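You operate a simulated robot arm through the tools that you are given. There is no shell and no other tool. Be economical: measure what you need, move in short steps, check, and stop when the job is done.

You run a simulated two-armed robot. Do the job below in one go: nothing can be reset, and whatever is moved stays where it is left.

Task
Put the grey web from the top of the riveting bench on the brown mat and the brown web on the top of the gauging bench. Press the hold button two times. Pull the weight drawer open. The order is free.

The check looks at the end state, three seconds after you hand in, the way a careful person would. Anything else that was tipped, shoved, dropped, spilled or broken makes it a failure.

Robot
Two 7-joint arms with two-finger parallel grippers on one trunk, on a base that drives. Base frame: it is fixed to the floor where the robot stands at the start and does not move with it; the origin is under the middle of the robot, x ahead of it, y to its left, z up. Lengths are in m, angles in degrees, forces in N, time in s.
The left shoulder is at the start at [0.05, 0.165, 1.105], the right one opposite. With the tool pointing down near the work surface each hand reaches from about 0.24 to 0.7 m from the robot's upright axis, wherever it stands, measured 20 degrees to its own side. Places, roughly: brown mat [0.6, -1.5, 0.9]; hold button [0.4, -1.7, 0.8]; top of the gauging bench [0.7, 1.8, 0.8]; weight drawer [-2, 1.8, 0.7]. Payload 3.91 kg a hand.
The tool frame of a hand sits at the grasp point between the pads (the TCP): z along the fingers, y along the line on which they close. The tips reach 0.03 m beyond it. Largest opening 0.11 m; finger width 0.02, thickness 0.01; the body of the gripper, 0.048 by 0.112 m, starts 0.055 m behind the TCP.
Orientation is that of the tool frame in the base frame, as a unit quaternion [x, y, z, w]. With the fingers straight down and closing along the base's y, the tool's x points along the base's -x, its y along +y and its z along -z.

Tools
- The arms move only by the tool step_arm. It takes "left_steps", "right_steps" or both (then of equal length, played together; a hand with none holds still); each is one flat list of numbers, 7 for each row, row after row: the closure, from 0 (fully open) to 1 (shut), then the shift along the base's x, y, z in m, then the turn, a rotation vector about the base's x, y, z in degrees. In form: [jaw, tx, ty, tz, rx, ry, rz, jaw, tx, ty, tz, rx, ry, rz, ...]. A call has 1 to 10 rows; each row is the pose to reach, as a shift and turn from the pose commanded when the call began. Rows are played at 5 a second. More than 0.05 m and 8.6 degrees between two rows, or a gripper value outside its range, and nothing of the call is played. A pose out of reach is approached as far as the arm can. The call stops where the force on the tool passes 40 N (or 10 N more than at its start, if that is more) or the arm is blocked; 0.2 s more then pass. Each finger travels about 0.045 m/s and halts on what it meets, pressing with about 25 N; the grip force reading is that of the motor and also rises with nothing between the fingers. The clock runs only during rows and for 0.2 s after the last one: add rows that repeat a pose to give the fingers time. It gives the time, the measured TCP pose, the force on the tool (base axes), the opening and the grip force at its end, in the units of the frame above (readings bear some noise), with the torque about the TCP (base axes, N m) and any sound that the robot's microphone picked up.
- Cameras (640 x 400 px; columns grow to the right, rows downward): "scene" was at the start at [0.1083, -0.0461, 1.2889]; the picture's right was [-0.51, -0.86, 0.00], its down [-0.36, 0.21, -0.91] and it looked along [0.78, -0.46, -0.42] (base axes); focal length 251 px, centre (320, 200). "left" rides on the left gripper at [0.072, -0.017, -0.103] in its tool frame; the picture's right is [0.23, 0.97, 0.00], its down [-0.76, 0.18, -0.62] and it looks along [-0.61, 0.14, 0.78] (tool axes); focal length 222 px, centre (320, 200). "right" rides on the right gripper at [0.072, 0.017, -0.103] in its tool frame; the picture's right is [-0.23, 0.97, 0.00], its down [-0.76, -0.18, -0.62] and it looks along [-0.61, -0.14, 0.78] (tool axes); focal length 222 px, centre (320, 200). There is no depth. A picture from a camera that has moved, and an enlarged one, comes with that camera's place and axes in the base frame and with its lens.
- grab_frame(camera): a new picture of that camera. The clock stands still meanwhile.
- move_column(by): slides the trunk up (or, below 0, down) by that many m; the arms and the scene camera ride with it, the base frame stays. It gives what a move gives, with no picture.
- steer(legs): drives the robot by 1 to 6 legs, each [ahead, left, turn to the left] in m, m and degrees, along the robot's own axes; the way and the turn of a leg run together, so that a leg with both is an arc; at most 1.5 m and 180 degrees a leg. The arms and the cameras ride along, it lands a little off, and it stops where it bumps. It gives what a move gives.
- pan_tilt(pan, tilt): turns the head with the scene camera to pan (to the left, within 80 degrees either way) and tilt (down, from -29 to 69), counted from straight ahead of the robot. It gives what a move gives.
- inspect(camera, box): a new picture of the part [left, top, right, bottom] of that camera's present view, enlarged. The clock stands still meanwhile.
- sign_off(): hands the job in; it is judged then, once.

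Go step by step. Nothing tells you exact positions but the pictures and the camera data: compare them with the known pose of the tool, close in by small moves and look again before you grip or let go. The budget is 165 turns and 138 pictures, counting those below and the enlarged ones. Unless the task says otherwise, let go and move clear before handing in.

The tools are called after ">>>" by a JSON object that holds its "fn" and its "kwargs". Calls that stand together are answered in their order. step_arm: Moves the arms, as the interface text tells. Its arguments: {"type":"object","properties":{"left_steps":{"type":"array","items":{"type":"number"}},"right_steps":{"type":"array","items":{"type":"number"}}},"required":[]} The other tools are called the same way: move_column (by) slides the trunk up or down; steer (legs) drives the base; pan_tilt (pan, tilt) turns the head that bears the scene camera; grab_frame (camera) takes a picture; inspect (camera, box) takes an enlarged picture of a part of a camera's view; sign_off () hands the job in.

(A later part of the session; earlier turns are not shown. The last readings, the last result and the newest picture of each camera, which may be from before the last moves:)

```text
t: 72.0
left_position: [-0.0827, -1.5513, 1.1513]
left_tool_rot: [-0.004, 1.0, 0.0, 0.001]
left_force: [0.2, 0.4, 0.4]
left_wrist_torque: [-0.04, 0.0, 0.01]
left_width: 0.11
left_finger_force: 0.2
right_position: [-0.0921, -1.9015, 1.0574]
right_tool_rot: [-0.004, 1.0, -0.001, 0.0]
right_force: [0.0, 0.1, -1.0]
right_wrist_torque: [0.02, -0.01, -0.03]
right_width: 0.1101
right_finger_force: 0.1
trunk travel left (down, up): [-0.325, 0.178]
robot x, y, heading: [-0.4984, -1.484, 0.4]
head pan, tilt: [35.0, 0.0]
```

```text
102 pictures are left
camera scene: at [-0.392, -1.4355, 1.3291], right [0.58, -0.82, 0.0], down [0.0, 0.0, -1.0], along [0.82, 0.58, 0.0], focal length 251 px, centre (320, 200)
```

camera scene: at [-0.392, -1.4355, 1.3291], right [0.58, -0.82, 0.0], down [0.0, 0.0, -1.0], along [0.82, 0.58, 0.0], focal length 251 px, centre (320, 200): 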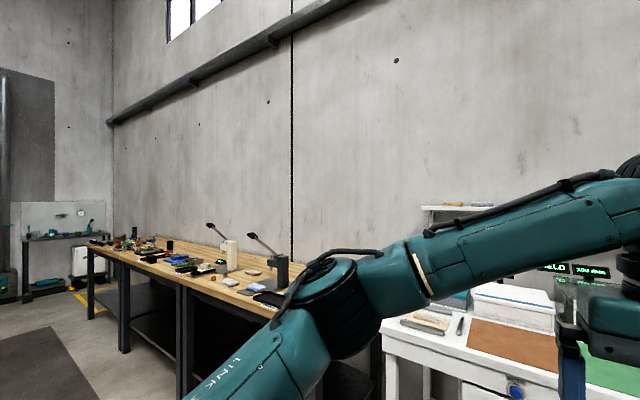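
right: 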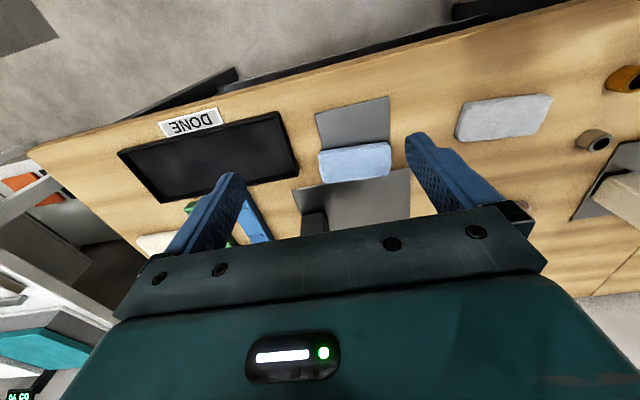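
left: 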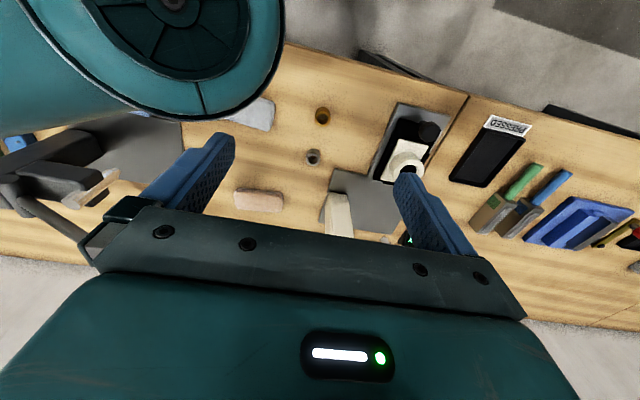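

The HOLD button (grey) is identified at the front edge right of centre. I take the rounded slabs on the bench I started at (with the C-frame squeezer) as the webs; I go back there and measure.

>>> {"fn": "steer", "kwargs": {"legs": [[0, 1.49, -0.3], [0.48, 0, 0]]}}

>>> {"fn": "pan_tilt", "kwargs": {"pan": 0, "tilt": 40}}

>>> {"fn": "inspect", "kwargs": {"camera": "scene", "box": [300, 110, 500, 310]}}

>>> {"fn": "inspect", "kwargs": {"camera": "right", "box": [240, 40, 640, 290]}}

>>> {"fn": "grab_frame", "kwargs": {"camera": "left"}}

```text
t: 81.9
left_position: [0.3982, -0.0605, 1.1511]
left_tool_rot: [0.003, 1.0, 0.0, 0.0]
left_force: [0.1, -0.4, -0.7]
left_wrist_torque: [0.02, 0.04, -0.01]
left_width: 0.1102
left_finger_force: 0.1
right_position: [0.3848, -0.4109, 1.0577]
right_tool_rot: [0.002, 1.0, 0.0, 0.001]
right_force: [-0.3, -0.3, 0.7]
right_wrist_torque: [0.03, 0.0, -0.04]
right_width: 0.1097
right_finger_force: 0.1
trunk travel left (down, up): [-0.325, 0.178]
robot x, y, heading: [-0.014, 0.0095, -0.3]
head pan, tilt: [35.0, 0.0]
```

```text
t: 83.0
left_position: [0.3983, -0.0602, 1.1513]
left_tool_rot: [0.002, 1.0, -0.001, 0.0]
left_force: [-0.8, -0.5, -1.0]
left_wrist_torque: [0.03, 0.03, 0.01]
left_width: 0.11
left_finger_force: 0.0
right_position: [0.3835, -0.4116, 1.0578]
right_tool_rot: [0.002, 1.0, 0.0, 0.002]
right_force: [-0.7, -0.2, -0.6]
right_wrist_torque: [0.0, -0.03, -0.07]
right_width: 0.1103
right_finger_force: 0.1
trunk travel left (down, up): [-0.325, 0.178]
robot x, y, heading: [-0.0112, 0.0055, -0.3]
head pan, tilt: [0.0, 40.0]
```

```text
2.00 times, centred on (400, 210) of scene
camera zoom: at [0.1006, 0.0078, 1.2656], right [-0.01, -1.0, 0.0], down [-0.64, 0.0, -0.77], along [0.77, 0.0, -0.64], focal length 502 px, centre (160, 180)
```

zoom: 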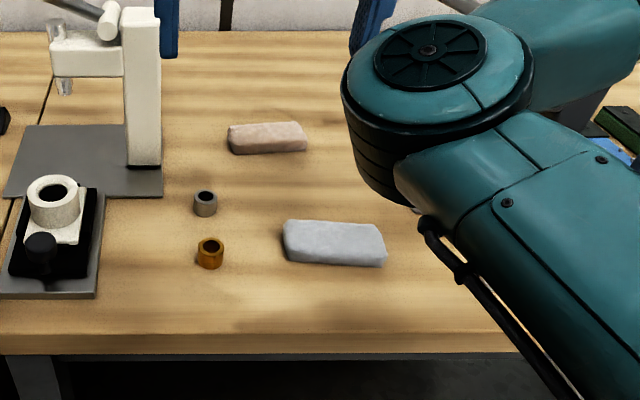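

```text
1.60 times, centred on (440, 165) of right
camera zoom: at [0.311, -0.3926, 1.16], right [0.23, 0.97, 0.0], down [0.76, -0.18, 0.62], along [0.61, -0.15, -0.78], focal length 355 px, centre (128, 256)
```

zoom: 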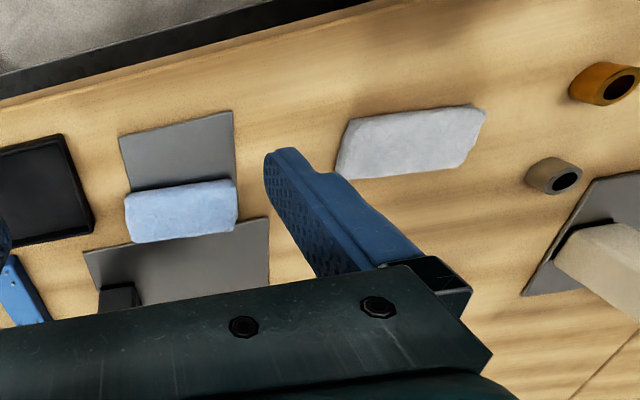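

```text
99 pictures are left
camera left: at [0.3266, -0.0769, 1.2549], right [-0.22, 0.98, 0.0], down [0.76, 0.17, 0.62], along [0.61, 0.14, -0.78], focal length 222 px, centre (320, 200)
```

left: 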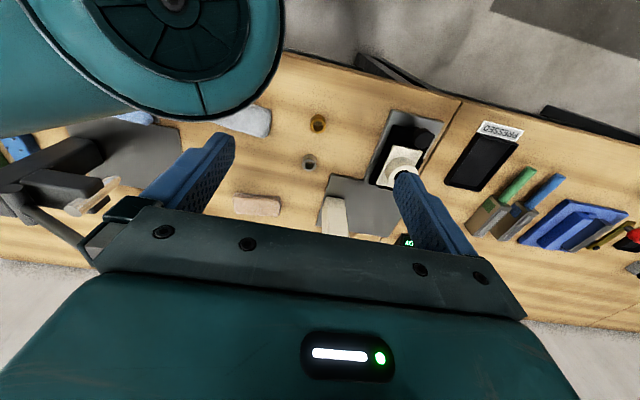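

The grey slab is at about (0.468, -0.177) and the brown one at about (0.66, -0.13), both ~0.10 long roughly along y. I'll move the left hand aside and bring the right hand above the grey slab, turned to close along x.

>>> {"fn": "step_arm", "kwargs": {"left_steps": [0, 0, 0.03, 0.005, 0, 0, 0, 0, 0, 0.06, 0.01, 0, 0, 0, 0, 0, 0.09, 0.015, 0, 0, 0, 0, 0, 0.12, 0.02, 0, 0, 0, 0, 0, 0.15, 0.025, 0, 0, 0, 0, 0, 0.18, 0.03, 0, 0, 0, 0, 0, 0.21, 0.035, 0, 0, 0, 0, 0, 0.24, 0.04, 0, 0, 0, 0, 0, 0.27, 0.045, 0, 0, 0, 0, 0, 0.3, 0.05, 0, 0, 0], "right_steps": [0, 0.0085, 0.0235, 0, 0, 0, 8.4, 0, 0.017, 0.047, 0, 0, 0, 16.8, 0, 0.0255, 0.0705, 0, 0, 0, 25.2, 0, 0.034, 0.094, 0, 0, 0, 33.6, 0, 0.0425, 0.1175, 0, 0, 0, 42, 0, 0.051, 0.141, 0, 0, 0, 50.4, 0, 0.0595, 0.1645, 0, 0, 0, 58.8, 0, 0.068, 0.188, 0, 0, 0, 67.2, 0, 0.0765, 0.2115, 0, 0, 0, 75.6, 0, 0.085, 0.235, 0, 0, 0, 84]}}

>>> {"fn": "grab_frame", "kwargs": {"camera": "scene"}}

>>> {"fn": "grab_frame", "kwargs": {"camera": "right"}}

```text
t: 85.0
left_position: [0.3954, 0.2119, 1.1981]
left_tool_rot: [0.005, 1.0, -0.001, 0.0]
left_force: [0.4, -0.2, 0.6]
left_wrist_torque: [-0.01, 0.04, -0.01]
left_width: 0.1103
left_finger_force: 0.0
right_position: [0.5407, -0.2856, 1.0576]
right_tool_rot: [-0.592, 0.806, 0.001, -0.008]
right_force: [-25.3, -0.9, 2.5]
right_wrist_torque: [-0.14, -0.52, -0.27]
right_width: 0.0985
right_finger_force: 0.0
right hand out of reach, approached as far as the arm can: row 2, 3, 4, 5, 6, 7, 8, 9, 10
trunk travel left (down, up): [-0.325, 0.178]
robot x, y, heading: [-0.013, 0.0069, -0.5]
head pan, tilt: [0.0, 40.0]
stopped in row 10 (right hand): the force on the tool passed its limit (the readings are from after the stop); the commanded pose is now the measured one
```

```text
98 pictures are left
camera scene: at [0.097, 0.0085, 1.2659], right [-0.01, -1.0, 0.0], down [-0.64, 0.01, -0.77], along [0.77, -0.01, -0.64], focal length 251 px, centre (320, 200)
```

scene: 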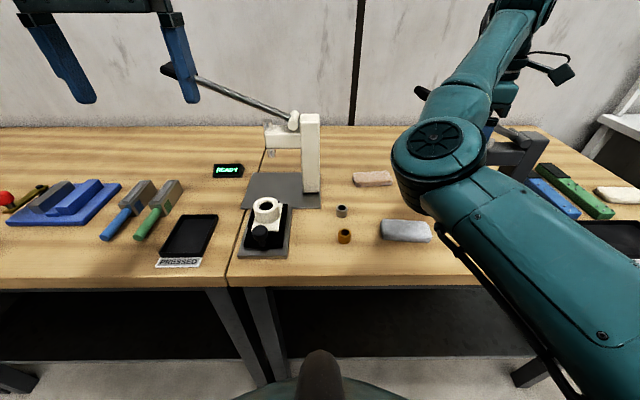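

```text
97 pictures are left
camera right: at [0.5046, -0.3479, 1.1609], right [-0.86, 0.51, 0.01], down [0.41, 0.68, 0.61], along [0.31, 0.53, -0.79], focal length 222 px, centre (320, 200)
```

right: 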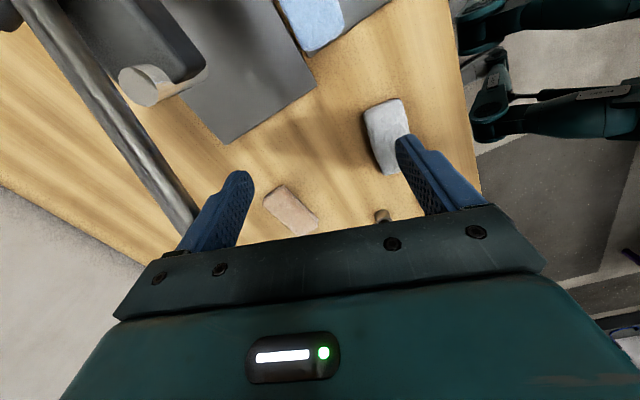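

The right hand was out of reach that way round and drifted into the squeezer's lever (25 N). I'll back straight off and then check that nothing shifted.

>>> {"fn": "step_arm", "kwargs": {"right_steps": [0, -0.03, 0, 0, 0, 0, 0, 0, -0.07, 0, 0, 0, 0, 0, 0, -0.09, -0.02, 0, 0, 0, -8.5, 0, -0.12, -0.04, 0, 0, 0, -17, 0, -0.14, -0.06, 0, 0, 0, -25.5, 0, -0.15, -0.08, 0, 0, 0, -34, 0, -0.15, -0.1, 0, 0, 0, -42, 0, -0.15, -0.12, 0, 0, 0, -50, 0, -0.15, -0.12, 0, 0, 0, -58, 0, -0.15, -0.12, 0, 0, 0, -66]}}

>>> {"fn": "grab_frame", "kwargs": {"camera": "right"}}

>>> {"fn": "pan_tilt", "kwargs": {"pan": -30, "tilt": 30}}

>>> {"fn": "grab_frame", "kwargs": {"camera": "scene"}}

```text
t: 87.2
left_position: [0.3975, 0.2104, 1.1976]
left_tool_rot: [0.005, 1.0, 0.0, 0.0]
left_force: [0.3, -0.2, 0.6]
left_wrist_torque: [0.01, -0.01, 0.03]
left_width: 0.1099
left_finger_force: 0.0
right_position: [0.395, -0.4037, 1.0554]
right_tool_rot: [-0.06, 0.998, 0.004, -0.004]
right_force: [-0.2, 0.1, 0.5]
right_wrist_torque: [0.0, 0.0, -0.01]
right_width: 0.11
right_finger_force: 0.0
right hand out of reach, approached as far as the arm can: row 1, 2, 3, 4, 5, 6
trunk travel left (down, up): [-0.325, 0.178]
robot x, y, heading: [-0.0162, 0.0059, -0.5]
head pan, tilt: [0.0, 40.0]
```

```text
96 pictures are left
camera right: at [0.3223, -0.3963, 1.159], right [0.11, 0.99, 0.01], down [0.78, -0.09, 0.61], along [0.61, -0.06, -0.79], focal length 222 px, centre (320, 200)
```

right: 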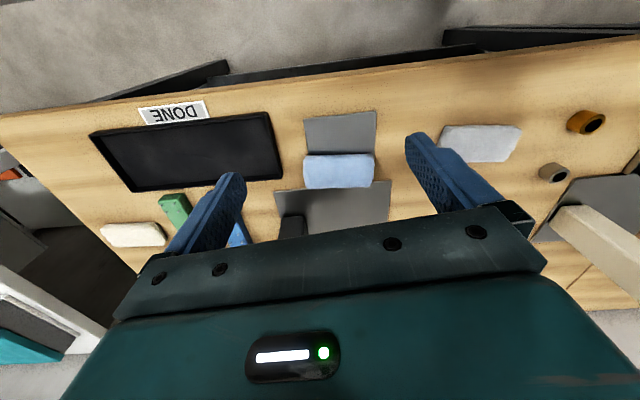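

```text
t: 88.2
left_position: [0.3975, 0.2099, 1.1975]
left_tool_rot: [0.005, 1.0, 0.001, -0.001]
left_force: [0.3, 0.4, -1.0]
left_wrist_torque: [-0.02, 0.01, 0.0]
left_width: 0.1101
left_finger_force: 0.1
right_position: [0.3949, -0.4049, 1.0555]
right_tool_rot: [-0.062, 0.998, 0.004, -0.004]
right_force: [-0.2, 0.4, 0.4]
right_wrist_torque: [0.01, -0.04, 0.01]
right_width: 0.1099
right_finger_force: 0.0
trunk travel left (down, up): [-0.325, 0.178]
robot x, y, heading: [-0.0128, 0.005, -0.4]
head pan, tilt: [-30.0, 30.0]
```

```text
95 pictures are left
camera scene: at [0.0931, -0.0378, 1.2808], right [-0.51, -0.86, 0.0], down [-0.43, 0.25, -0.87], along [0.75, -0.44, -0.5], focal length 251 px, centre (320, 200)
```

scene: 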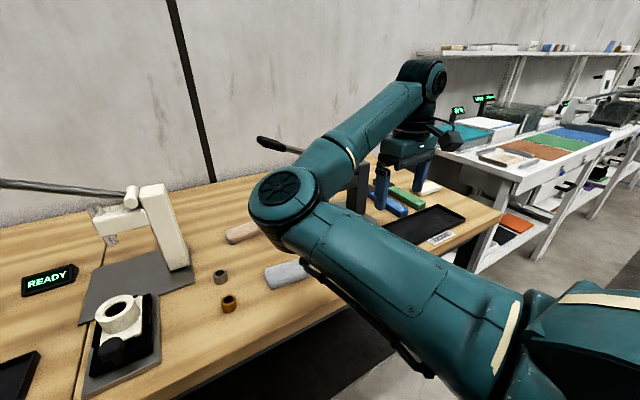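

Nothing appears displaced. The right wrist likes the other direction, so I'll turn it clockwise in place, clear of the squeezer.

>>> {"fn": "step_arm", "kwargs": {"right_steps": [0, 0, 0.01, 0, 0, 0, -8.5, 0, 0, 0.02, 0, 0, 0, -17, 0, 0, 0.03, 0, 0, 0, -25.5, 0, 0, 0.04, 0, 0, 0, -34, 0, 0, 0.05, 0, 0, 0, -42.5, 0, 0, 0.06, 0, 0, 0, -51, 0, 0, 0.07, 0, 0, 0, -59.5, 0, 0, 0.08, 0, 0, 0, -68, 0, 0, 0.09, 0, 0, 0, -76.5, 0, 0, 0.1, 0, 0, 0, -85]}}

>>> {"fn": "grab_frame", "kwargs": {"camera": "right"}}

```text
t: 90.4
left_position: [0.3969, 0.211, 1.1983]
left_tool_rot: [0.003, 1.0, 0.0, 0.0]
left_force: [0.2, -0.4, 1.1]
left_wrist_torque: [0.03, -0.03, 0.01]
left_width: 0.1101
left_finger_force: 0.0
right_position: [0.3677, -0.3855, 1.0691]
right_tool_rot: [0.627, 0.779, 0.007, 0.001]
right_force: [-0.7, -0.3, 0.6]
right_wrist_torque: [-0.02, -0.01, -0.01]
right_width: 0.1101
right_finger_force: 0.1
right hand out of reach, approached as far as the arm can: row 3, 4, 5, 6, 7, 8, 9, 10
trunk travel left (down, up): [-0.325, 0.178]
robot x, y, heading: [-0.0138, 0.0038, -0.6]
head pan, tilt: [-30.0, 30.0]
```

```text
94 pictures are left
camera right: at [0.3685, -0.311, 1.1736], right [1.0, -0.01, 0.01], down [-0.02, -0.79, 0.62], along [0.0, -0.62, -0.79], focal length 222 px, centre (320, 200)
```

right: 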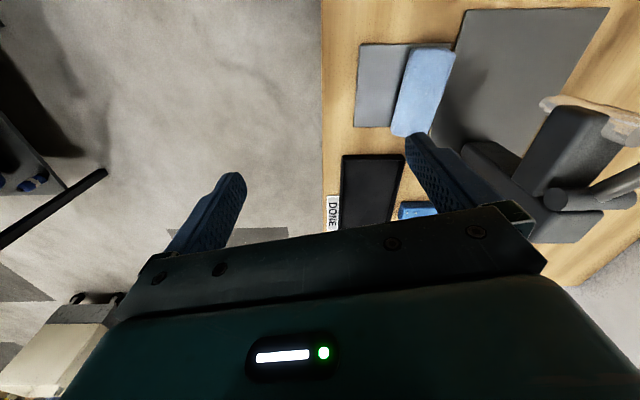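

The arm is cramped with the hand this high relative to the shoulder. I'll raise the trunk and then lower the hand to normal working geometry.

>>> {"fn": "move_column", "kwargs": {"by": 0.12}}

>>> {"fn": "step_arm", "kwargs": {"right_steps": [0, 0.0, 0.0, -0.03, 0, 0, -4, 0, 0.02, 0.04, -0.05, 0, 0, -8, 0, 0.03, 0.08, -0.07, 0, 0, -12, 0, 0.05, 0.12, -0.08, 0, 0, -16, 0, 0.07, 0.16, -0.09, 0, 0, -19, 0, 0.1, 0.2, -0.09, 0, 0, -19, 0, 0.1, 0.2, -0.09, 0, 0, -19]}}

>>> {"fn": "grab_frame", "kwargs": {"camera": "right"}}

```text
t: 91.9
left_position: [0.3982, 0.2111, 1.3172]
left_tool_rot: [0.005, 1.0, 0.0, -0.001]
left_force: [-0.4, 0.0, 0.6]
left_wrist_torque: [0.0, -0.02, 0.01]
left_width: 0.1098
left_finger_force: 0.1
right_position: [0.3694, -0.3852, 1.1895]
right_tool_rot: [0.626, 0.78, 0.007, 0.0]
right_force: [0.3, -0.1, -0.3]
right_wrist_torque: [-0.01, 0.01, -0.01]
right_width: 0.1101
right_finger_force: 0.1
trunk travel left (down, up): [-0.445, 0.058]
robot x, y, heading: [-0.0155, 0.0059, -0.4]
head pan, tilt: [-30.0, 30.0]
```

```text
t: 93.5
left_position: [0.3974, 0.2105, 1.3175]
left_tool_rot: [0.004, 1.0, 0.0, -0.001]
left_force: [-0.4, -0.7, -0.2]
left_wrist_torque: [0.03, 0.01, 0.0]
left_width: 0.1102
left_finger_force: 0.1
right_position: [0.2835, -0.3909, 1.135]
right_tool_rot: [0.745, 0.667, 0.007, 0.001]
right_force: [0.3, 0.1, -0.4]
right_wrist_torque: [-0.03, 0.03, 0.01]
right_width: 0.1099
right_finger_force: 0.0
right hand out of reach, approached as far as the arm can: row 1, 2, 3, 4, 5, 6, 7
trunk travel left (down, up): [-0.445, 0.058]
robot x, y, heading: [-0.0163, 0.0056, -0.5]
head pan, tilt: [-30.0, 30.0]
```

```text
93 pictures are left
camera right: at [0.306, -0.3195, 1.238], right [0.94, -0.33, 0.01], down [-0.27, -0.74, 0.61], along [-0.2, -0.58, -0.79], focal length 222 px, centre (320, 200)
```

right: 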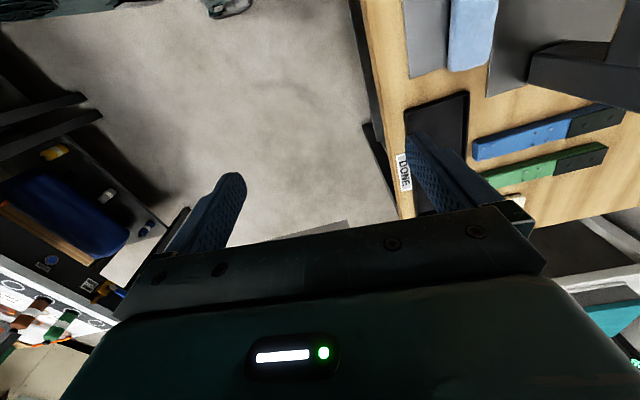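

Turning the wrist that far cramps the arm, so instead I'll turn the whole robot so that the hand's natural orientation fits the slab. First back off and restore the right hand's pose.

>>> {"fn": "steer", "kwargs": {"legs": [[-0.45, 0, 0]]}}

>>> {"fn": "step_arm", "kwargs": {"right_steps": [0, 0.01, 0, 0.01, 0, 0, 8.5, 0, 0.02, 0, 0.02, 0, 0, 17, 0, 0.03, 0, 0.03, 0, 0, 25.5, 0, 0.05, 0, 0.04, 0, 0, 34, 0, 0.06, 0, 0.04, 0, 0, 42.5, 0, 0.08, 0, 0.04, 0, 0, 51, 0, 0.09, 0, 0.04, 0, 0, 59.5, 0, 0.1, -0.01, 0.04, 0, 0, 68, 0, 0.11, -0.02, 0.04, 0, 0, 76.5, 0, 0.12, -0.03, 0.04, 0, 0, 85]}}

>>> {"fn": "step_arm", "kwargs": {"right_steps": [0, 0, 0, 0, 0, 0, 8, 0, 0, 0, 0, 0, 0, 12]}}

```text
t: 96.2
left_position: [-0.0512, 0.2144, 1.3172]
left_tool_rot: [0.004, 1.0, 0.0, -0.001]
left_force: [0.1, -0.8, 0.2]
left_wrist_torque: [-0.01, -0.04, 0.01]
left_width: 0.11
left_finger_force: 0.1
right_position: [-0.1658, -0.3868, 1.1337]
right_tool_rot: [0.745, 0.667, 0.007, 0.001]
right_force: [0.0, 0.2, -0.8]
right_wrist_torque: [-0.03, 0.02, -0.02]
right_width: 0.1099
right_finger_force: 0.0
trunk travel left (down, up): [-0.445, 0.058]
robot x, y, heading: [-0.4599, 0.0125, -0.8]
head pan, tilt: [-30.0, 30.0]
```

```text
t: 98.4
left_position: [-0.0507, 0.2142, 1.3163]
left_tool_rot: [0.004, 1.0, 0.0, -0.001]
left_force: [-0.5, 0.2, -0.2]
left_wrist_torque: [0.02, -0.01, 0.01]
left_width: 0.1101
left_finger_force: 0.1
right_position: [-0.0444, -0.4166, 1.1743]
right_tool_rot: [0.097, 0.995, 0.006, -0.004]
right_force: [1.4, -0.2, -0.6]
right_wrist_torque: [0.0, 0.0, 0.0]
right_width: 0.1099
right_finger_force: 0.0
trunk travel left (down, up): [-0.445, 0.058]
robot x, y, heading: [-0.4629, 0.0118, -0.6]
head pan, tilt: [-30.0, 30.0]
```

```text
t: 99.0
left_position: [-0.0511, 0.2149, 1.3157]
left_tool_rot: [0.004, 1.0, 0.0, -0.001]
left_force: [-0.2, 0.4, -0.1]
left_wrist_torque: [0.01, -0.04, 0.0]
left_width: 0.11
left_finger_force: 0.0
right_position: [-0.0463, -0.4157, 1.1751]
right_tool_rot: [-0.007, 1.0, 0.006, -0.005]
right_force: [0.3, 0.1, -0.4]
right_wrist_torque: [0.0, 0.01, 0.0]
right_width: 0.11
right_finger_force: 0.0
trunk travel left (down, up): [-0.445, 0.058]
robot x, y, heading: [-0.4654, 0.0143, -0.4]
head pan, tilt: [-30.0, 30.0]
```

I'll position the robot alongside the bench, heading about 84°, so the right hand sits above the grey slab.

>>> {"fn": "steer", "kwargs": {"legs": [[0, -0.5, 0], [0, 0, 84.4], [0, -0.43, 0]]}}

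>>> {"fn": "grab_frame", "kwargs": {"camera": "right"}}

>>> {"fn": "pan_tilt", "kwargs": {"pan": -60, "tilt": 35}}

>>> {"fn": "grab_frame", "kwargs": {"camera": "scene"}}

```text
t: 107.8
left_position: [-0.209, -0.0903, 1.3165]
left_tool_rot: [-0.678, 0.735, -0.001, -0.001]
left_force: [-0.3, -0.2, -0.3]
left_wrist_torque: [0.01, 0.02, 0.03]
left_width: 0.1101
left_finger_force: 0.0
right_position: [0.4203, -0.133, 1.1754]
right_tool_rot: [-0.685, 0.728, 0.001, -0.007]
right_force: [0.6, 0.0, -0.3]
right_wrist_torque: [0.02, 0.01, 0.04]
right_width: 0.11
right_finger_force: 0.0
trunk travel left (down, up): [-0.445, 0.058]
robot x, y, heading: [-0.0354, -0.5159, 85.1]
head pan, tilt: [-30.0, 30.0]
```

```text
92 pictures are left
camera right: at [0.4003, -0.2022, 1.2778], right [-0.96, 0.29, 0.01], down [0.23, 0.75, 0.61], along [0.17, 0.59, -0.79], focal length 222 px, centre (320, 200)
```

right: 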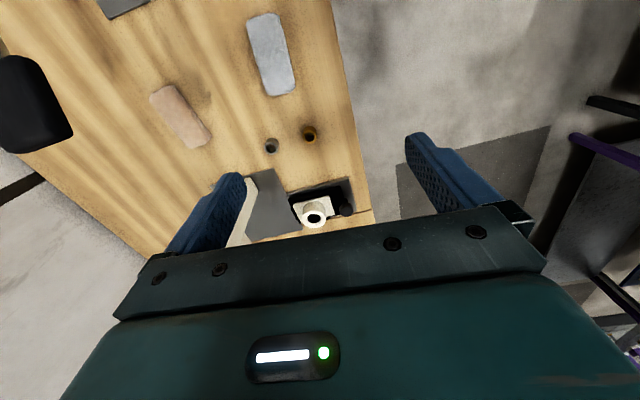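

```text
t: 108.8
left_position: [-0.209, -0.09, 1.3176]
left_tool_rot: [-0.677, 0.736, 0.001, -0.001]
left_force: [0.1, -0.2, -0.5]
left_wrist_torque: [0.01, -0.03, -0.01]
left_width: 0.1102
left_finger_force: 0.0
right_position: [0.4196, -0.1335, 1.1748]
right_tool_rot: [-0.685, 0.729, 0.0, -0.007]
right_force: [0.6, 0.4, 0.3]
right_wrist_torque: [-0.02, 0.01, 0.01]
right_width: 0.11
right_finger_force: 0.1
trunk travel left (down, up): [-0.445, 0.058]
robot x, y, heading: [-0.039, -0.519, 85.3]
head pan, tilt: [-60.0, 35.0]
```

```text
91 pictures are left
camera scene: at [0.0447, -0.4486, 1.3931], right [0.43, -0.9, 0.0], down [-0.52, -0.24, -0.82], along [0.74, 0.35, -0.57], focal length 251 px, centre (320, 200)
```

scene: 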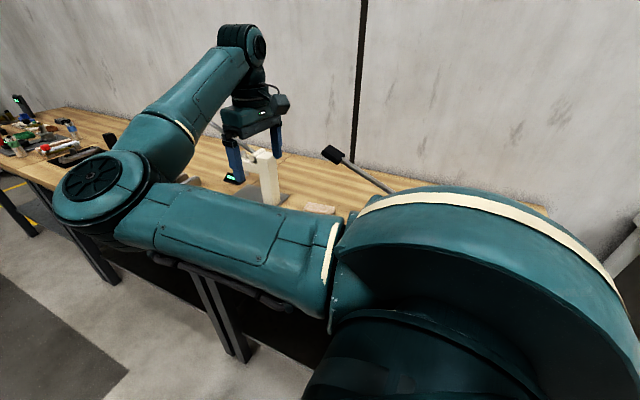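

The grey slab is at about (0.476, -0.187), long axis 7° off y. I lower the trunk back and line up above it.

>>> {"fn": "move_column", "kwargs": {"by": -0.12}}

>>> {"fn": "step_arm", "kwargs": {"right_steps": [0, 0.02, -0.02, 0, 0, 0, -1, 0, 0.04, -0.04, 0, 0, 0, -3, 0, 0.054, -0.052, -0.02, 0, 0, -3.4, 0, 0.054, -0.052, -0.05, 0, 0, -3.4, 0, 0.054, -0.052, -0.05, 0, 0, -3.4]}}

>>> {"fn": "grab_frame", "kwargs": {"camera": "right"}}

```text
t: 110.2
left_position: [-0.21, -0.0914, 1.197]
left_tool_rot: [-0.678, 0.735, -0.001, -0.001]
left_force: [-0.2, -0.5, 0.6]
left_wrist_torque: [0.03, 0.03, 0.0]
left_width: 0.1101
left_finger_force: 0.1
right_position: [0.42, -0.1327, 1.0554]
right_tool_rot: [-0.685, 0.729, 0.002, -0.007]
right_force: [0.6, 0.6, -0.1]
right_wrist_torque: [-0.04, -0.01, 0.0]
right_width: 0.11
right_finger_force: 0.1
trunk travel left (down, up): [-0.325, 0.178]
robot x, y, heading: [-0.0346, -0.515, 85.0]
head pan, tilt: [-60.0, 35.0]
```

```text
t: 111.5
left_position: [-0.209, -0.0903, 1.1971]
left_tool_rot: [-0.678, 0.735, -0.001, 0.0]
left_force: [-0.4, 0.6, -0.3]
left_wrist_torque: [-0.01, -0.02, -0.05]
left_width: 0.1101
left_finger_force: 0.1
right_position: [0.4742, -0.1848, 1.0041]
right_tool_rot: [-0.662, 0.749, 0.0, -0.006]
right_force: [0.3, -0.1, 0.3]
right_wrist_torque: [0.03, 0.03, -0.03]
right_width: 0.11
right_finger_force: 0.0
trunk travel left (down, up): [-0.325, 0.178]
robot x, y, heading: [-0.0351, -0.518, 85.3]
head pan, tilt: [-60.0, 35.0]
```

```text
90 pictures are left
camera right: at [0.4499, -0.2524, 1.1075], right [-0.94, 0.34, 0.01], down [0.28, 0.74, 0.62], along [0.21, 0.58, -0.79], focal length 222 px, centre (320, 200)
```

right: 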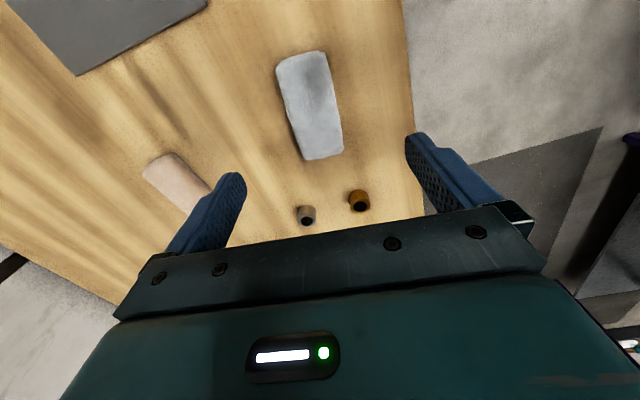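

Aligned; slab is ~0.05 wide. Descend, then look before closing.

>>> {"fn": "step_arm", "kwargs": {"right_steps": [0, 0.003, -0.007, -0.03, 0, 0, -2, 0, 0.003, -0.007, -0.06, 0, 0, -2, 0, 0.003, -0.007, -0.09, 0, 0, -2, 0, 0.003, -0.007, -0.112, 0, 0, -2, 0, 0.003, -0.007, -0.112, 0, 0, -2]}}

>>> {"fn": "grab_frame", "kwargs": {"camera": "right"}}

```text
t: 112.7
left_position: [-0.2083, -0.0906, 1.1974]
left_tool_rot: [-0.677, 0.736, -0.001, 0.0]
left_force: [0.6, 0.2, 0.2]
left_wrist_torque: [0.0, 0.01, -0.03]
left_width: 0.1097
left_finger_force: 0.0
right_position: [0.4768, -0.1906, 0.8929]
right_tool_rot: [-0.65, 0.76, 0.001, -0.007]
right_force: [0.0, -0.6, 0.5]
right_wrist_torque: [0.02, -0.02, 0.02]
right_width: 0.1101
right_finger_force: 0.1
trunk travel left (down, up): [-0.325, 0.178]
robot x, y, heading: [-0.0361, -0.5181, 85.3]
head pan, tilt: [-60.0, 35.0]
```

```text
89 pictures are left
camera right: at [0.4499, -0.2587, 0.9962], right [-0.93, 0.38, 0.01], down [0.3, 0.73, 0.61], along [0.22, 0.57, -0.79], focal length 222 px, centre (320, 200)
```

right: 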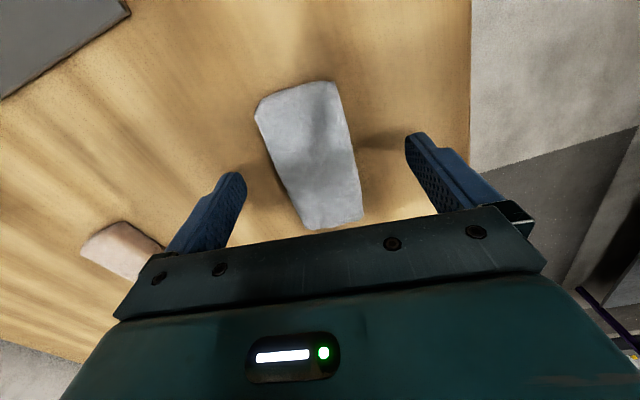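

The slab sits between the fingers. Lower slightly and close.

>>> {"fn": "step_arm", "kwargs": {"right_steps": [0, 0.002, 0, -0.007, 0, 0, 0, 0.3, 0.002, 0, -0.007, 0, 0, 0, 0.6, 0.002, 0, -0.007, 0, 0, 0, 1, 0.002, 0, -0.007, 0, 0, 0, 1, 0.002, 0, -0.007, 0, 0, 0, 1, 0.002, 0, -0.007, 0, 0, 0, 1, 0.002, 0, -0.007, 0, 0, 0, 1, 0.002, 0, -0.007, 0, 0, 0]}}

>>> {"fn": "step_arm", "kwargs": {"right_steps": [1, 0, 0, 0.02, 0, 0, 0, 1, 0, 0, 0.06, 0, 0, 0, 1, 0, 0, 0.1, 0, 0, 0, 1, 0, 0, 0.12, 0, 0, 0]}}

>>> {"fn": "grab_frame", "kwargs": {"camera": "right"}}

```text
t: 114.5
left_position: [-0.2094, -0.0903, 1.1962]
left_tool_rot: [-0.678, 0.735, 0.0, -0.001]
left_force: [0.4, 1.1, -0.5]
left_wrist_torque: [0.0, 0.0, 0.02]
left_width: 0.1097
left_finger_force: 0.0
right_position: [0.4799, -0.1906, 0.8855]
right_tool_rot: [-0.649, 0.76, 0.001, -0.006]
right_force: [0.2, -0.2, -0.3]
right_wrist_torque: [0.01, -0.03, 0.02]
right_width: 0.0544
right_finger_force: 24.9
trunk travel left (down, up): [-0.325, 0.178]
robot x, y, heading: [-0.0373, -0.5148, 85.1]
head pan, tilt: [-60.0, 35.0]
```

```text
t: 115.5
left_position: [-0.2096, -0.09, 1.196]
left_tool_rot: [-0.677, 0.736, -0.001, -0.001]
left_force: [0.4, -0.1, -0.4]
left_wrist_torque: [0.01, 0.02, 0.03]
left_width: 0.11
left_finger_force: 0.1
right_position: [0.4793, -0.1929, 1.0064]
right_tool_rot: [-0.649, 0.76, 0.002, -0.007]
right_force: [0.3, 0.1, -0.3]
right_wrist_torque: [0.0, 0.01, -0.04]
right_width: 0.0546
right_finger_force: 24.6
trunk travel left (down, up): [-0.325, 0.178]
robot x, y, heading: [-0.0414, -0.5151, 85.2]
head pan, tilt: [-60.0, 35.0]
```

```text
88 pictures are left
camera right: at [0.452, -0.2598, 1.1098], right [-0.93, 0.38, 0.01], down [0.3, 0.73, 0.61], along [0.22, 0.57, -0.79], focal length 222 px, centre (320, 200)
```

right: 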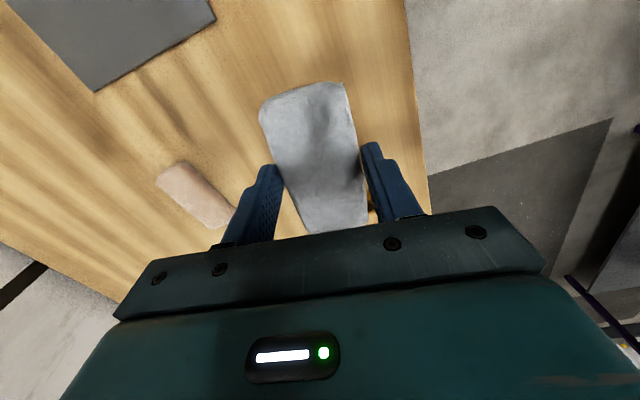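

The grey web is gripped. Now I'll back out and drive to the white table, ending with heading 0.

>>> {"fn": "step_arm", "kwargs": {"right_steps": [1, 0, 0, 0.03, 0, 0, 0, 1, 0, 0, 0.06, 0, 0, 0]}}

>>> {"fn": "steer", "kwargs": {"legs": [[0, 0.45, 0], [-0.6, 0, 0], [0, 0, -85.2]]}}

>>> {"fn": "pan_tilt", "kwargs": {"pan": -20, "tilt": 30}}

>>> {"fn": "grab_frame", "kwargs": {"camera": "scene"}}

```text
t: 116.0
left_position: [-0.2088, -0.0914, 1.1973]
left_tool_rot: [-0.677, 0.736, -0.001, -0.001]
left_force: [-0.3, 0.2, -0.3]
left_wrist_torque: [0.01, 0.04, 0.0]
left_width: 0.1099
left_finger_force: 0.0
right_position: [0.4787, -0.1927, 1.0667]
right_tool_rot: [-0.649, 0.761, 0.001, -0.007]
right_force: [0.2, -0.7, -0.4]
right_wrist_torque: [0.0, -0.01, 0.03]
right_width: 0.0544
right_finger_force: 25.3
trunk travel left (down, up): [-0.325, 0.178]
robot x, y, heading: [-0.0376, -0.5146, 84.9]
head pan, tilt: [-60.0, 35.0]
```

```text
t: 125.3
left_position: [-0.1322, -0.8615, 1.1969]
left_tool_rot: [-0.004, 1.0, 0.0, -0.001]
left_force: [0.7, 0.4, -0.1]
left_wrist_torque: [-0.03, 0.02, -0.01]
left_width: 0.1103
left_finger_force: 0.1
right_position: [-0.1702, -1.5558, 1.0656]
right_tool_rot: [0.033, 0.999, 0.005, -0.004]
right_force: [-0.3, -0.3, -1.1]
right_wrist_torque: [-0.01, 0.0, -0.03]
right_width: 0.054
right_finger_force: 24.6
trunk travel left (down, up): [-0.325, 0.178]
robot x, y, heading: [-0.5383, -1.0732, 0.5]
head pan, tilt: [-60.0, 35.0]
```

```text
t: 126.4
left_position: [-0.1317, -0.8614, 1.1968]
left_tool_rot: [-0.005, 1.0, 0.0, -0.001]
left_force: [-0.4, -0.5, -0.2]
left_wrist_torque: [-0.01, 0.01, 0.02]
left_width: 0.1101
left_finger_force: 0.0
right_position: [-0.1694, -1.5558, 1.0653]
right_tool_rot: [0.032, 0.999, 0.006, -0.004]
right_force: [-0.3, 0.0, -0.9]
right_wrist_torque: [-0.03, -0.03, 0.02]
right_width: 0.0542
right_finger_force: 24.9
trunk travel left (down, up): [-0.325, 0.178]
robot x, y, heading: [-0.5443, -1.0677, 0.4]
head pan, tilt: [-20.0, 30.0]
```

```text
87 pictures are left
camera scene: at [-0.4257, -1.101, 1.2808], right [-0.33, -0.94, 0.0], down [-0.47, 0.17, -0.87], along [0.82, -0.29, -0.5], focal length 251 px, centre (320, 200)
```

scene: 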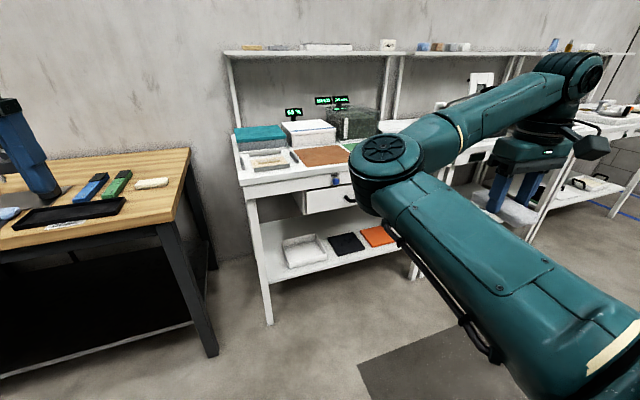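

I drive up to the white table.

>>> {"fn": "steer", "kwargs": {"legs": [[0.56, -0.03, -0.4]]}}

>>> {"fn": "grab_frame", "kwargs": {"camera": "right"}}

>>> {"fn": "grab_frame", "kwargs": {"camera": "scene"}}

```text
t: 129.6
left_position: [0.4277, -0.8944, 1.1963]
left_tool_rot: [0.001, 1.0, 0.0, -0.001]
left_force: [0.0, 0.6, 0.5]
left_wrist_torque: [-0.01, 0.03, -0.01]
left_width: 0.1099
left_finger_force: 0.1
right_position: [0.3817, -1.5889, 1.0648]
right_tool_rot: [0.038, 0.999, 0.006, -0.005]
right_force: [0.0, -0.2, -0.8]
right_wrist_torque: [0.01, 0.01, -0.02]
right_width: 0.054
right_finger_force: 25.3
trunk travel left (down, up): [-0.325, 0.178]
robot x, y, heading: [0.0193, -1.1038, -0.2]
head pan, tilt: [-20.0, 30.0]
```

```text
86 pictures are left
camera right: at [0.3116, -1.5666, 1.1686], right [0.3, 0.95, 0.01], down [0.75, -0.24, 0.61], along [0.59, -0.18, -0.79], focal length 222 px, centre (320, 200)
```

right: 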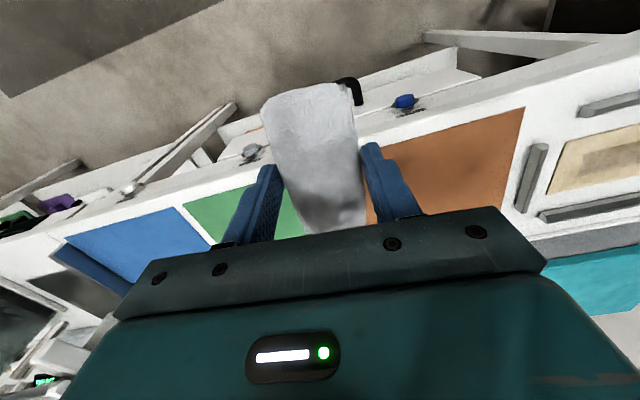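

```text
85 pictures are left
camera scene: at [0.1313, -1.1308, 1.2808], right [-0.34, -0.94, 0.0], down [-0.47, 0.17, -0.87], along [0.81, -0.3, -0.5], focal length 251 px, centre (320, 200)
```

scene: 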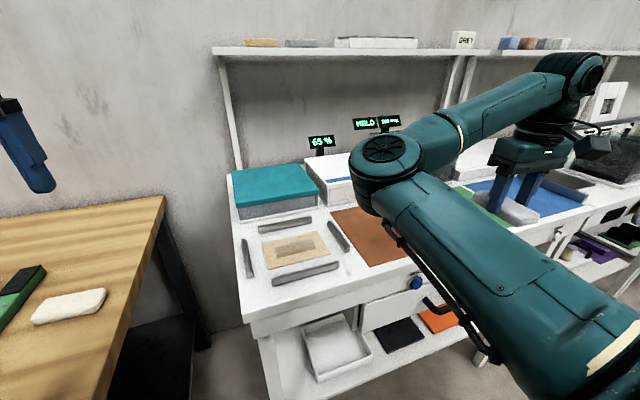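

Brown mat spans about x 0.46–0.66, y −1.59…−1.35. I move the held web above its centre.

>>> {"fn": "step_arm", "kwargs": {"right_steps": [1, 0.03, 0.02, 0, 0, 0, 0, 1, 0.06, 0.04, 0, 0, 0, 0, 1, 0.09, 0.06, 0, 0, 0, 0, 1, 0.12, 0.08, -0.01, 0, 0, 0, 1, 0.15, 0.1, -0.02, 0, 0, 0, 1, 0.183, 0.124, -0.04, 0, 0, 0, 1, 0.183, 0.124, -0.07, 0, 0, 0, 1, 0.183, 0.124, -0.07, 0, 0, 0]}}

>>> {"fn": "grab_frame", "kwargs": {"camera": "right"}}

>>> {"fn": "grab_frame", "kwargs": {"camera": "scene"}}

```text
t: 131.4
left_position: [0.4274, -0.8949, 1.1971]
left_tool_rot: [0.002, 1.0, -0.001, -0.001]
left_force: [-0.5, -0.3, 0.4]
left_wrist_torque: [-0.01, 0.04, -0.01]
left_width: 0.1099
left_finger_force: 0.0
right_position: [0.5645, -1.4647, 0.9961]
right_tool_rot: [0.038, 0.999, 0.006, -0.004]
right_force: [0.2, 0.5, -0.8]
right_wrist_torque: [-0.01, 0.0, 0.0]
right_width: 0.0541
right_finger_force: 25.6
trunk travel left (down, up): [-0.325, 0.178]
robot x, y, heading: [0.0166, -1.0993, -0.1]
head pan, tilt: [-20.0, 30.0]
```

```text
84 pictures are left
camera right: at [0.4942, -1.4425, 1.0989], right [0.3, 0.95, 0.01], down [0.75, -0.24, 0.61], along [0.59, -0.18, -0.79], focal length 222 px, centre (320, 200)
```

right: 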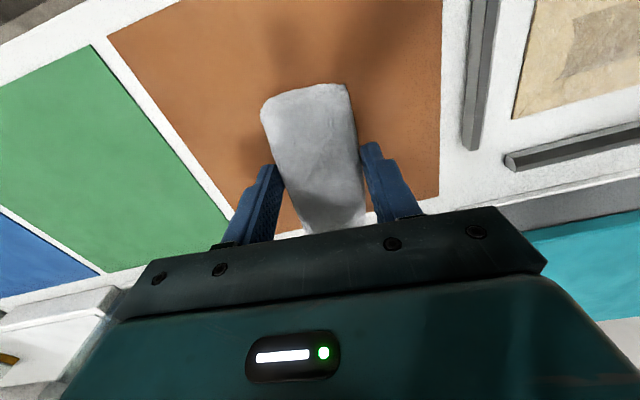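

```text
83 pictures are left
camera scene: at [0.1309, -1.1307, 1.2809], right [-0.34, -0.94, 0.0], down [-0.47, 0.17, -0.87], along [0.81, -0.3, -0.5], focal length 251 px, centre (320, 200)
```

scene: 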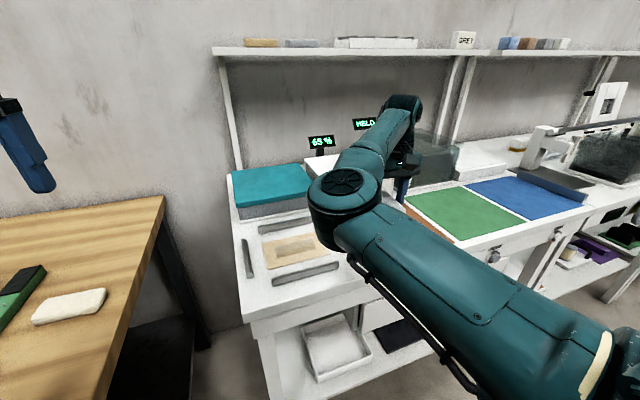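

The web is well over the mat centre. Lower gently until it touches.

>>> {"fn": "step_arm", "kwargs": {"right_steps": [1, 0.004, -0.012, -0.02, 0, 0, 0, 1, 0.004, -0.012, -0.04, 0, 0, 0, 1, 0.004, -0.012, -0.055, 0, 0, 0, 1, 0.004, -0.012, -0.065, 0, 0, 0, 1, 0.004, -0.012, -0.065, 0, 0, 0]}}

>>> {"fn": "grab_frame", "kwargs": {"camera": "right"}}

```text
t: 132.6
left_position: [0.4255, -0.8932, 1.1988]
left_tool_rot: [0.0, 1.0, -0.001, 0.0]
left_force: [0.2, -0.3, 0.5]
left_wrist_torque: [-0.03, 0.0, 0.01]
left_width: 0.1099
left_finger_force: 0.0
right_position: [0.5669, -1.4766, 0.9364]
right_tool_rot: [0.038, 0.999, 0.003, 0.001]
right_force: [0.7, -2.1, 30.3]
right_wrist_torque: [-0.08, -0.11, 0.05]
right_width: 0.0544
right_finger_force: 25.2
trunk travel left (down, up): [-0.325, 0.178]
robot x, y, heading: [0.0185, -1.0969, -0.1]
head pan, tilt: [-20.0, 30.0]
```

```text
82 pictures are left
camera right: at [0.4966, -1.4543, 1.0389], right [0.3, 0.95, 0.01], down [0.74, -0.24, 0.62], along [0.6, -0.18, -0.78], focal length 222 px, centre (320, 200)
```

right: 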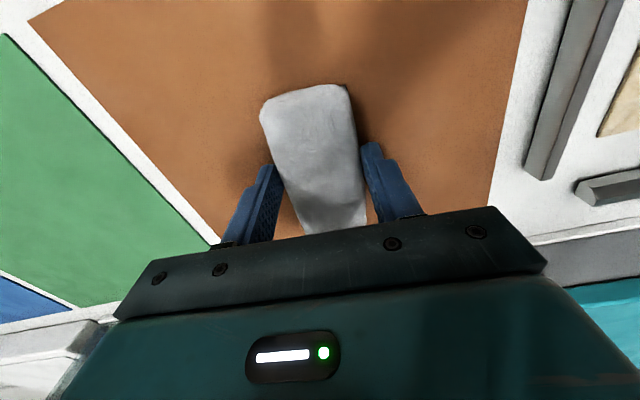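

It's on the mat (30 N contact). I ease up slightly, open and lift straight away.

>>> {"fn": "step_arm", "kwargs": {"right_steps": [1, 0, 0, 0.005, 0, 0, 0, 0.6, 0, 0, 0.005, 0, 0, 0, 0.2, 0, 0, 0.005, 0, 0, 0, 0, 0, 0, 0.005, 0, 0, 0, 0, 0, 0, 0.005, 0, 0, 0, 0, 0, 0, 0.005, 0, 0, 0, 0, 0, 0, 0.04, 0, 0, 0, 0, 0, 0, 0.08, 0, 0, 0, 0, 0, 0, 0.12, 0, 0, 0]}}

>>> {"fn": "grab_frame", "kwargs": {"camera": "right"}}

```text
t: 134.6
left_position: [0.428, -0.8941, 1.1971]
left_tool_rot: [0.001, 1.0, 0.0, -0.001]
left_force: [0.9, -0.3, -0.3]
left_wrist_torque: [0.01, 0.03, 0.01]
left_width: 0.1101
left_finger_force: 0.1
right_position: [0.5669, -1.4771, 1.051]
right_tool_rot: [0.038, 0.999, 0.005, -0.003]
right_force: [0.0, 0.3, 0.5]
right_wrist_torque: [-0.04, -0.01, -0.01]
right_width: 0.1101
right_finger_force: 0.1
trunk travel left (down, up): [-0.325, 0.178]
robot x, y, heading: [0.0162, -1.1014, -0.2]
head pan, tilt: [-20.0, 30.0]
```

```text
81 pictures are left
camera right: at [0.4976, -1.4554, 1.1543], right [0.3, 0.95, 0.01], down [0.75, -0.24, 0.61], along [0.59, -0.18, -0.79], focal length 222 px, centre (320, 200)
```

right: 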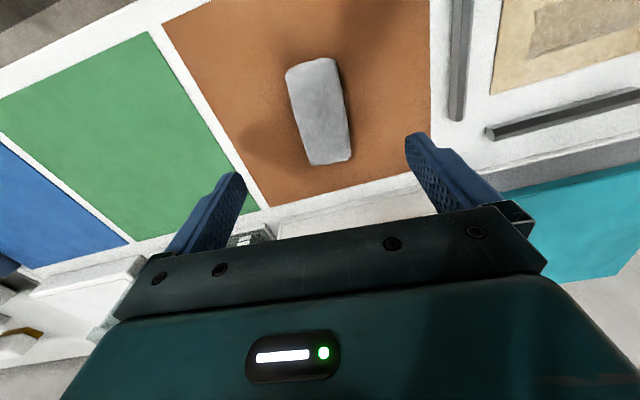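

The grey web lies on the mat. Next the HOLD button: back off a little, shift right, and get a good view of it.

>>> {"fn": "steer", "kwargs": {"legs": [[-0.3, 0, 0], [0, -0.28, 0.2]]}}

>>> {"fn": "pan_tilt", "kwargs": {"pan": -10, "tilt": 30}}

>>> {"fn": "grab_frame", "kwargs": {"camera": "scene"}}

>>> {"fn": "grab_frame", "kwargs": {"camera": "right"}}

```text
t: 138.2
left_position: [0.1264, -1.171, 1.1974]
left_tool_rot: [0.0, 1.0, 0.0, -0.001]
left_force: [0.7, -0.7, -0.6]
left_wrist_torque: [-0.01, -0.01, -0.02]
left_width: 0.1101
left_finger_force: 0.1
right_position: [0.2682, -1.7523, 1.0504]
right_tool_rot: [0.037, 0.999, 0.006, -0.004]
right_force: [0.9, 0.0, 0.6]
right_wrist_torque: [0.02, -0.02, -0.02]
right_width: 0.11
right_finger_force: 0.1
trunk travel left (down, up): [-0.325, 0.178]
robot x, y, heading: [-0.282, -1.376, -0.2]
head pan, tilt: [-20.0, 30.0]
```

```text
t: 138.9
left_position: [0.1262, -1.1701, 1.1964]
left_tool_rot: [0.0, 1.0, 0.0, -0.001]
left_force: [0.0, -0.2, -0.1]
left_wrist_torque: [0.01, 0.02, 0.02]
left_width: 0.1103
left_finger_force: 0.0
right_position: [0.2694, -1.7518, 1.0512]
right_tool_rot: [0.038, 0.999, 0.006, -0.004]
right_force: [0.5, -1.0, -0.6]
right_wrist_torque: [-0.02, 0.01, -0.03]
right_width: 0.1101
right_finger_force: 0.1
trunk travel left (down, up): [-0.325, 0.178]
robot x, y, heading: [-0.2857, -1.3758, -0.2]
head pan, tilt: [-10.0, 30.0]
```

```text
80 pictures are left
camera scene: at [-0.1655, -1.3913, 1.2809], right [-0.18, -0.98, 0.0], down [-0.49, 0.09, -0.87], along [0.85, -0.15, -0.5], focal length 251 px, centre (320, 200)
```

scene: 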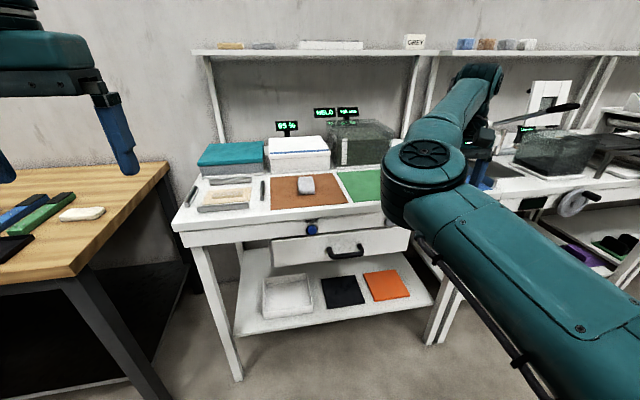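

```text
79 pictures are left
camera right: at [0.1981, -1.7304, 1.1537], right [0.3, 0.95, 0.01], down [0.75, -0.24, 0.61], along [0.59, -0.18, -0.79], focal length 222 px, centre (320, 200)
```

right: 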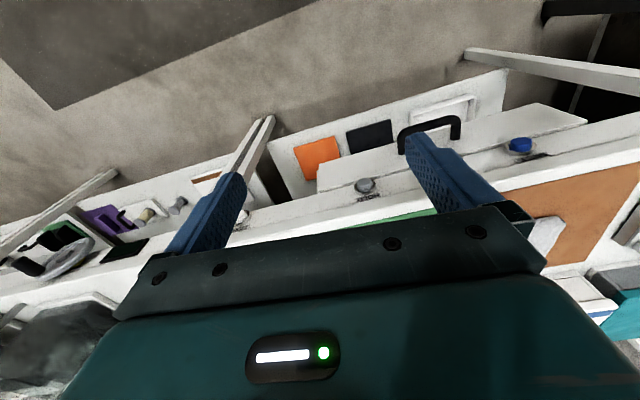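

Triangulating, the HOLD button cap is at about (0.43, −1.718, 0.832). I'll close the right fingers, tilt the hand forward 40° and lower it in front of the table.

>>> {"fn": "step_arm", "kwargs": {"right_steps": [0.3, -0.02, 0.005, 0, 0, -8, 0, 0.6, -0.04, 0.01, -0.02, 0, -16, 0, 1, -0.06, 0.015, -0.04, 0, -24, 0, 1, -0.08, 0.02, -0.07, 0, -32, 0, 1, -0.1, 0.025, -0.1, 0, -40, 0, 1, -0.1, 0.03, -0.13, 0, -40, 0, 1, -0.1, 0.032, -0.16, 0, -40, 0, 1, -0.1, 0.034, -0.19, 0, -40, 0, 1, -0.1, 0.034, -0.19, 0, -40, 0]}}

>>> {"fn": "grab_frame", "kwargs": {"camera": "right"}}

```text
t: 140.9
left_position: [0.1276, -1.1694, 1.1966]
left_tool_rot: [0.0, 1.0, -0.001, 0.0]
left_force: [-0.6, -0.3, 0.8]
left_wrist_torque: [0.0, 0.01, -0.02]
left_width: 0.1098
left_finger_force: 0.0
right_position: [0.181, -1.745, 0.893]
right_tool_rot: [0.036, 0.942, 0.01, 0.335]
right_force: [-0.5, -0.2, -0.1]
right_wrist_torque: [0.02, 0.03, 0.02]
right_width: 0.0
right_finger_force: 24.9
right hand out of reach, approached as far as the arm can: row 7, 8, 9
trunk travel left (down, up): [-0.325, 0.178]
robot x, y, heading: [-0.2832, -1.3726, -0.2]
head pan, tilt: [-10.0, 30.0]
```

```text
78 pictures are left
camera right: at [0.0603, -1.7215, 0.9273], right [0.23, 0.95, 0.19], down [0.19, -0.23, 0.95], along [0.95, -0.19, -0.23], focal length 222 px, centre (320, 200)
```

right: 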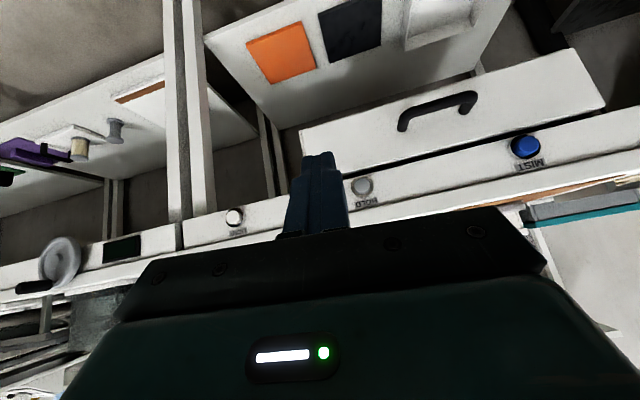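

The button is confirmed at (0.43, −1.718, 0.832). Lower the trunk slightly, align in y, and drive closer.

>>> {"fn": "move_column", "kwargs": {"by": -0.05}}

>>> {"fn": "steer", "kwargs": {"legs": [[0.16, 0.027, 0.2]]}}

>>> {"fn": "grab_frame", "kwargs": {"camera": "right"}}

```text
t: 141.9
left_position: [0.125, -1.1689, 1.1481]
left_tool_rot: [-0.001, 1.0, 0.0, -0.001]
left_force: [0.0, -0.7, 0.1]
left_wrist_torque: [-0.01, 0.01, 0.01]
left_width: 0.1101
left_finger_force: 0.2
right_position: [0.182, -1.7446, 0.8429]
right_tool_rot: [0.036, 0.941, 0.012, 0.336]
right_force: [-0.4, -0.2, -0.2]
right_wrist_torque: [0.0, -0.01, 0.02]
right_width: 0.0
right_finger_force: 24.2
trunk travel left (down, up): [-0.275, 0.228]
robot x, y, heading: [-0.2836, -1.3725, 0.1]
head pan, tilt: [-10.0, 30.0]
```

```text
t: 143.3
left_position: [0.2862, -1.14, 1.1465]
left_tool_rot: [-0.003, 1.0, 0.001, 0.0]
left_force: [0.2, 0.3, 0.5]
left_wrist_torque: [0.02, 0.01, -0.04]
left_width: 0.1099
left_finger_force: 0.1
right_position: [0.343, -1.7159, 0.8433]
right_tool_rot: [0.034, 0.941, 0.011, 0.337]
right_force: [0.5, -0.4, 0.1]
right_wrist_torque: [-0.02, -0.01, -0.01]
right_width: 0.0001
right_finger_force: 24.9
trunk travel left (down, up): [-0.275, 0.228]
robot x, y, heading: [-0.1243, -1.3479, 0.0]
head pan, tilt: [-10.0, 30.0]
```

```text
77 pictures are left
camera right: at [0.2221, -1.693, 0.8786], right [0.23, 0.96, 0.19], down [0.18, -0.23, 0.96], along [0.96, -0.18, -0.23], focal length 222 px, centre (320, 200)
```

right: 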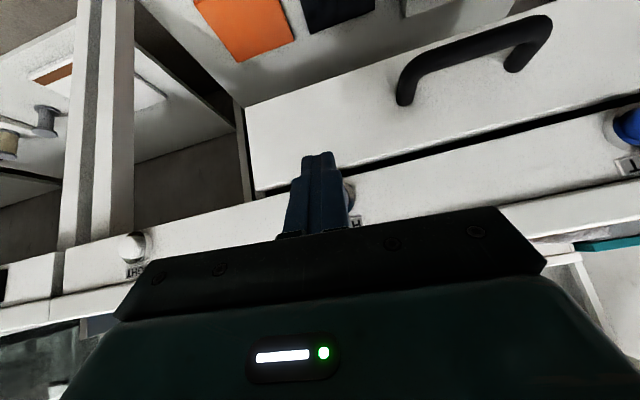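

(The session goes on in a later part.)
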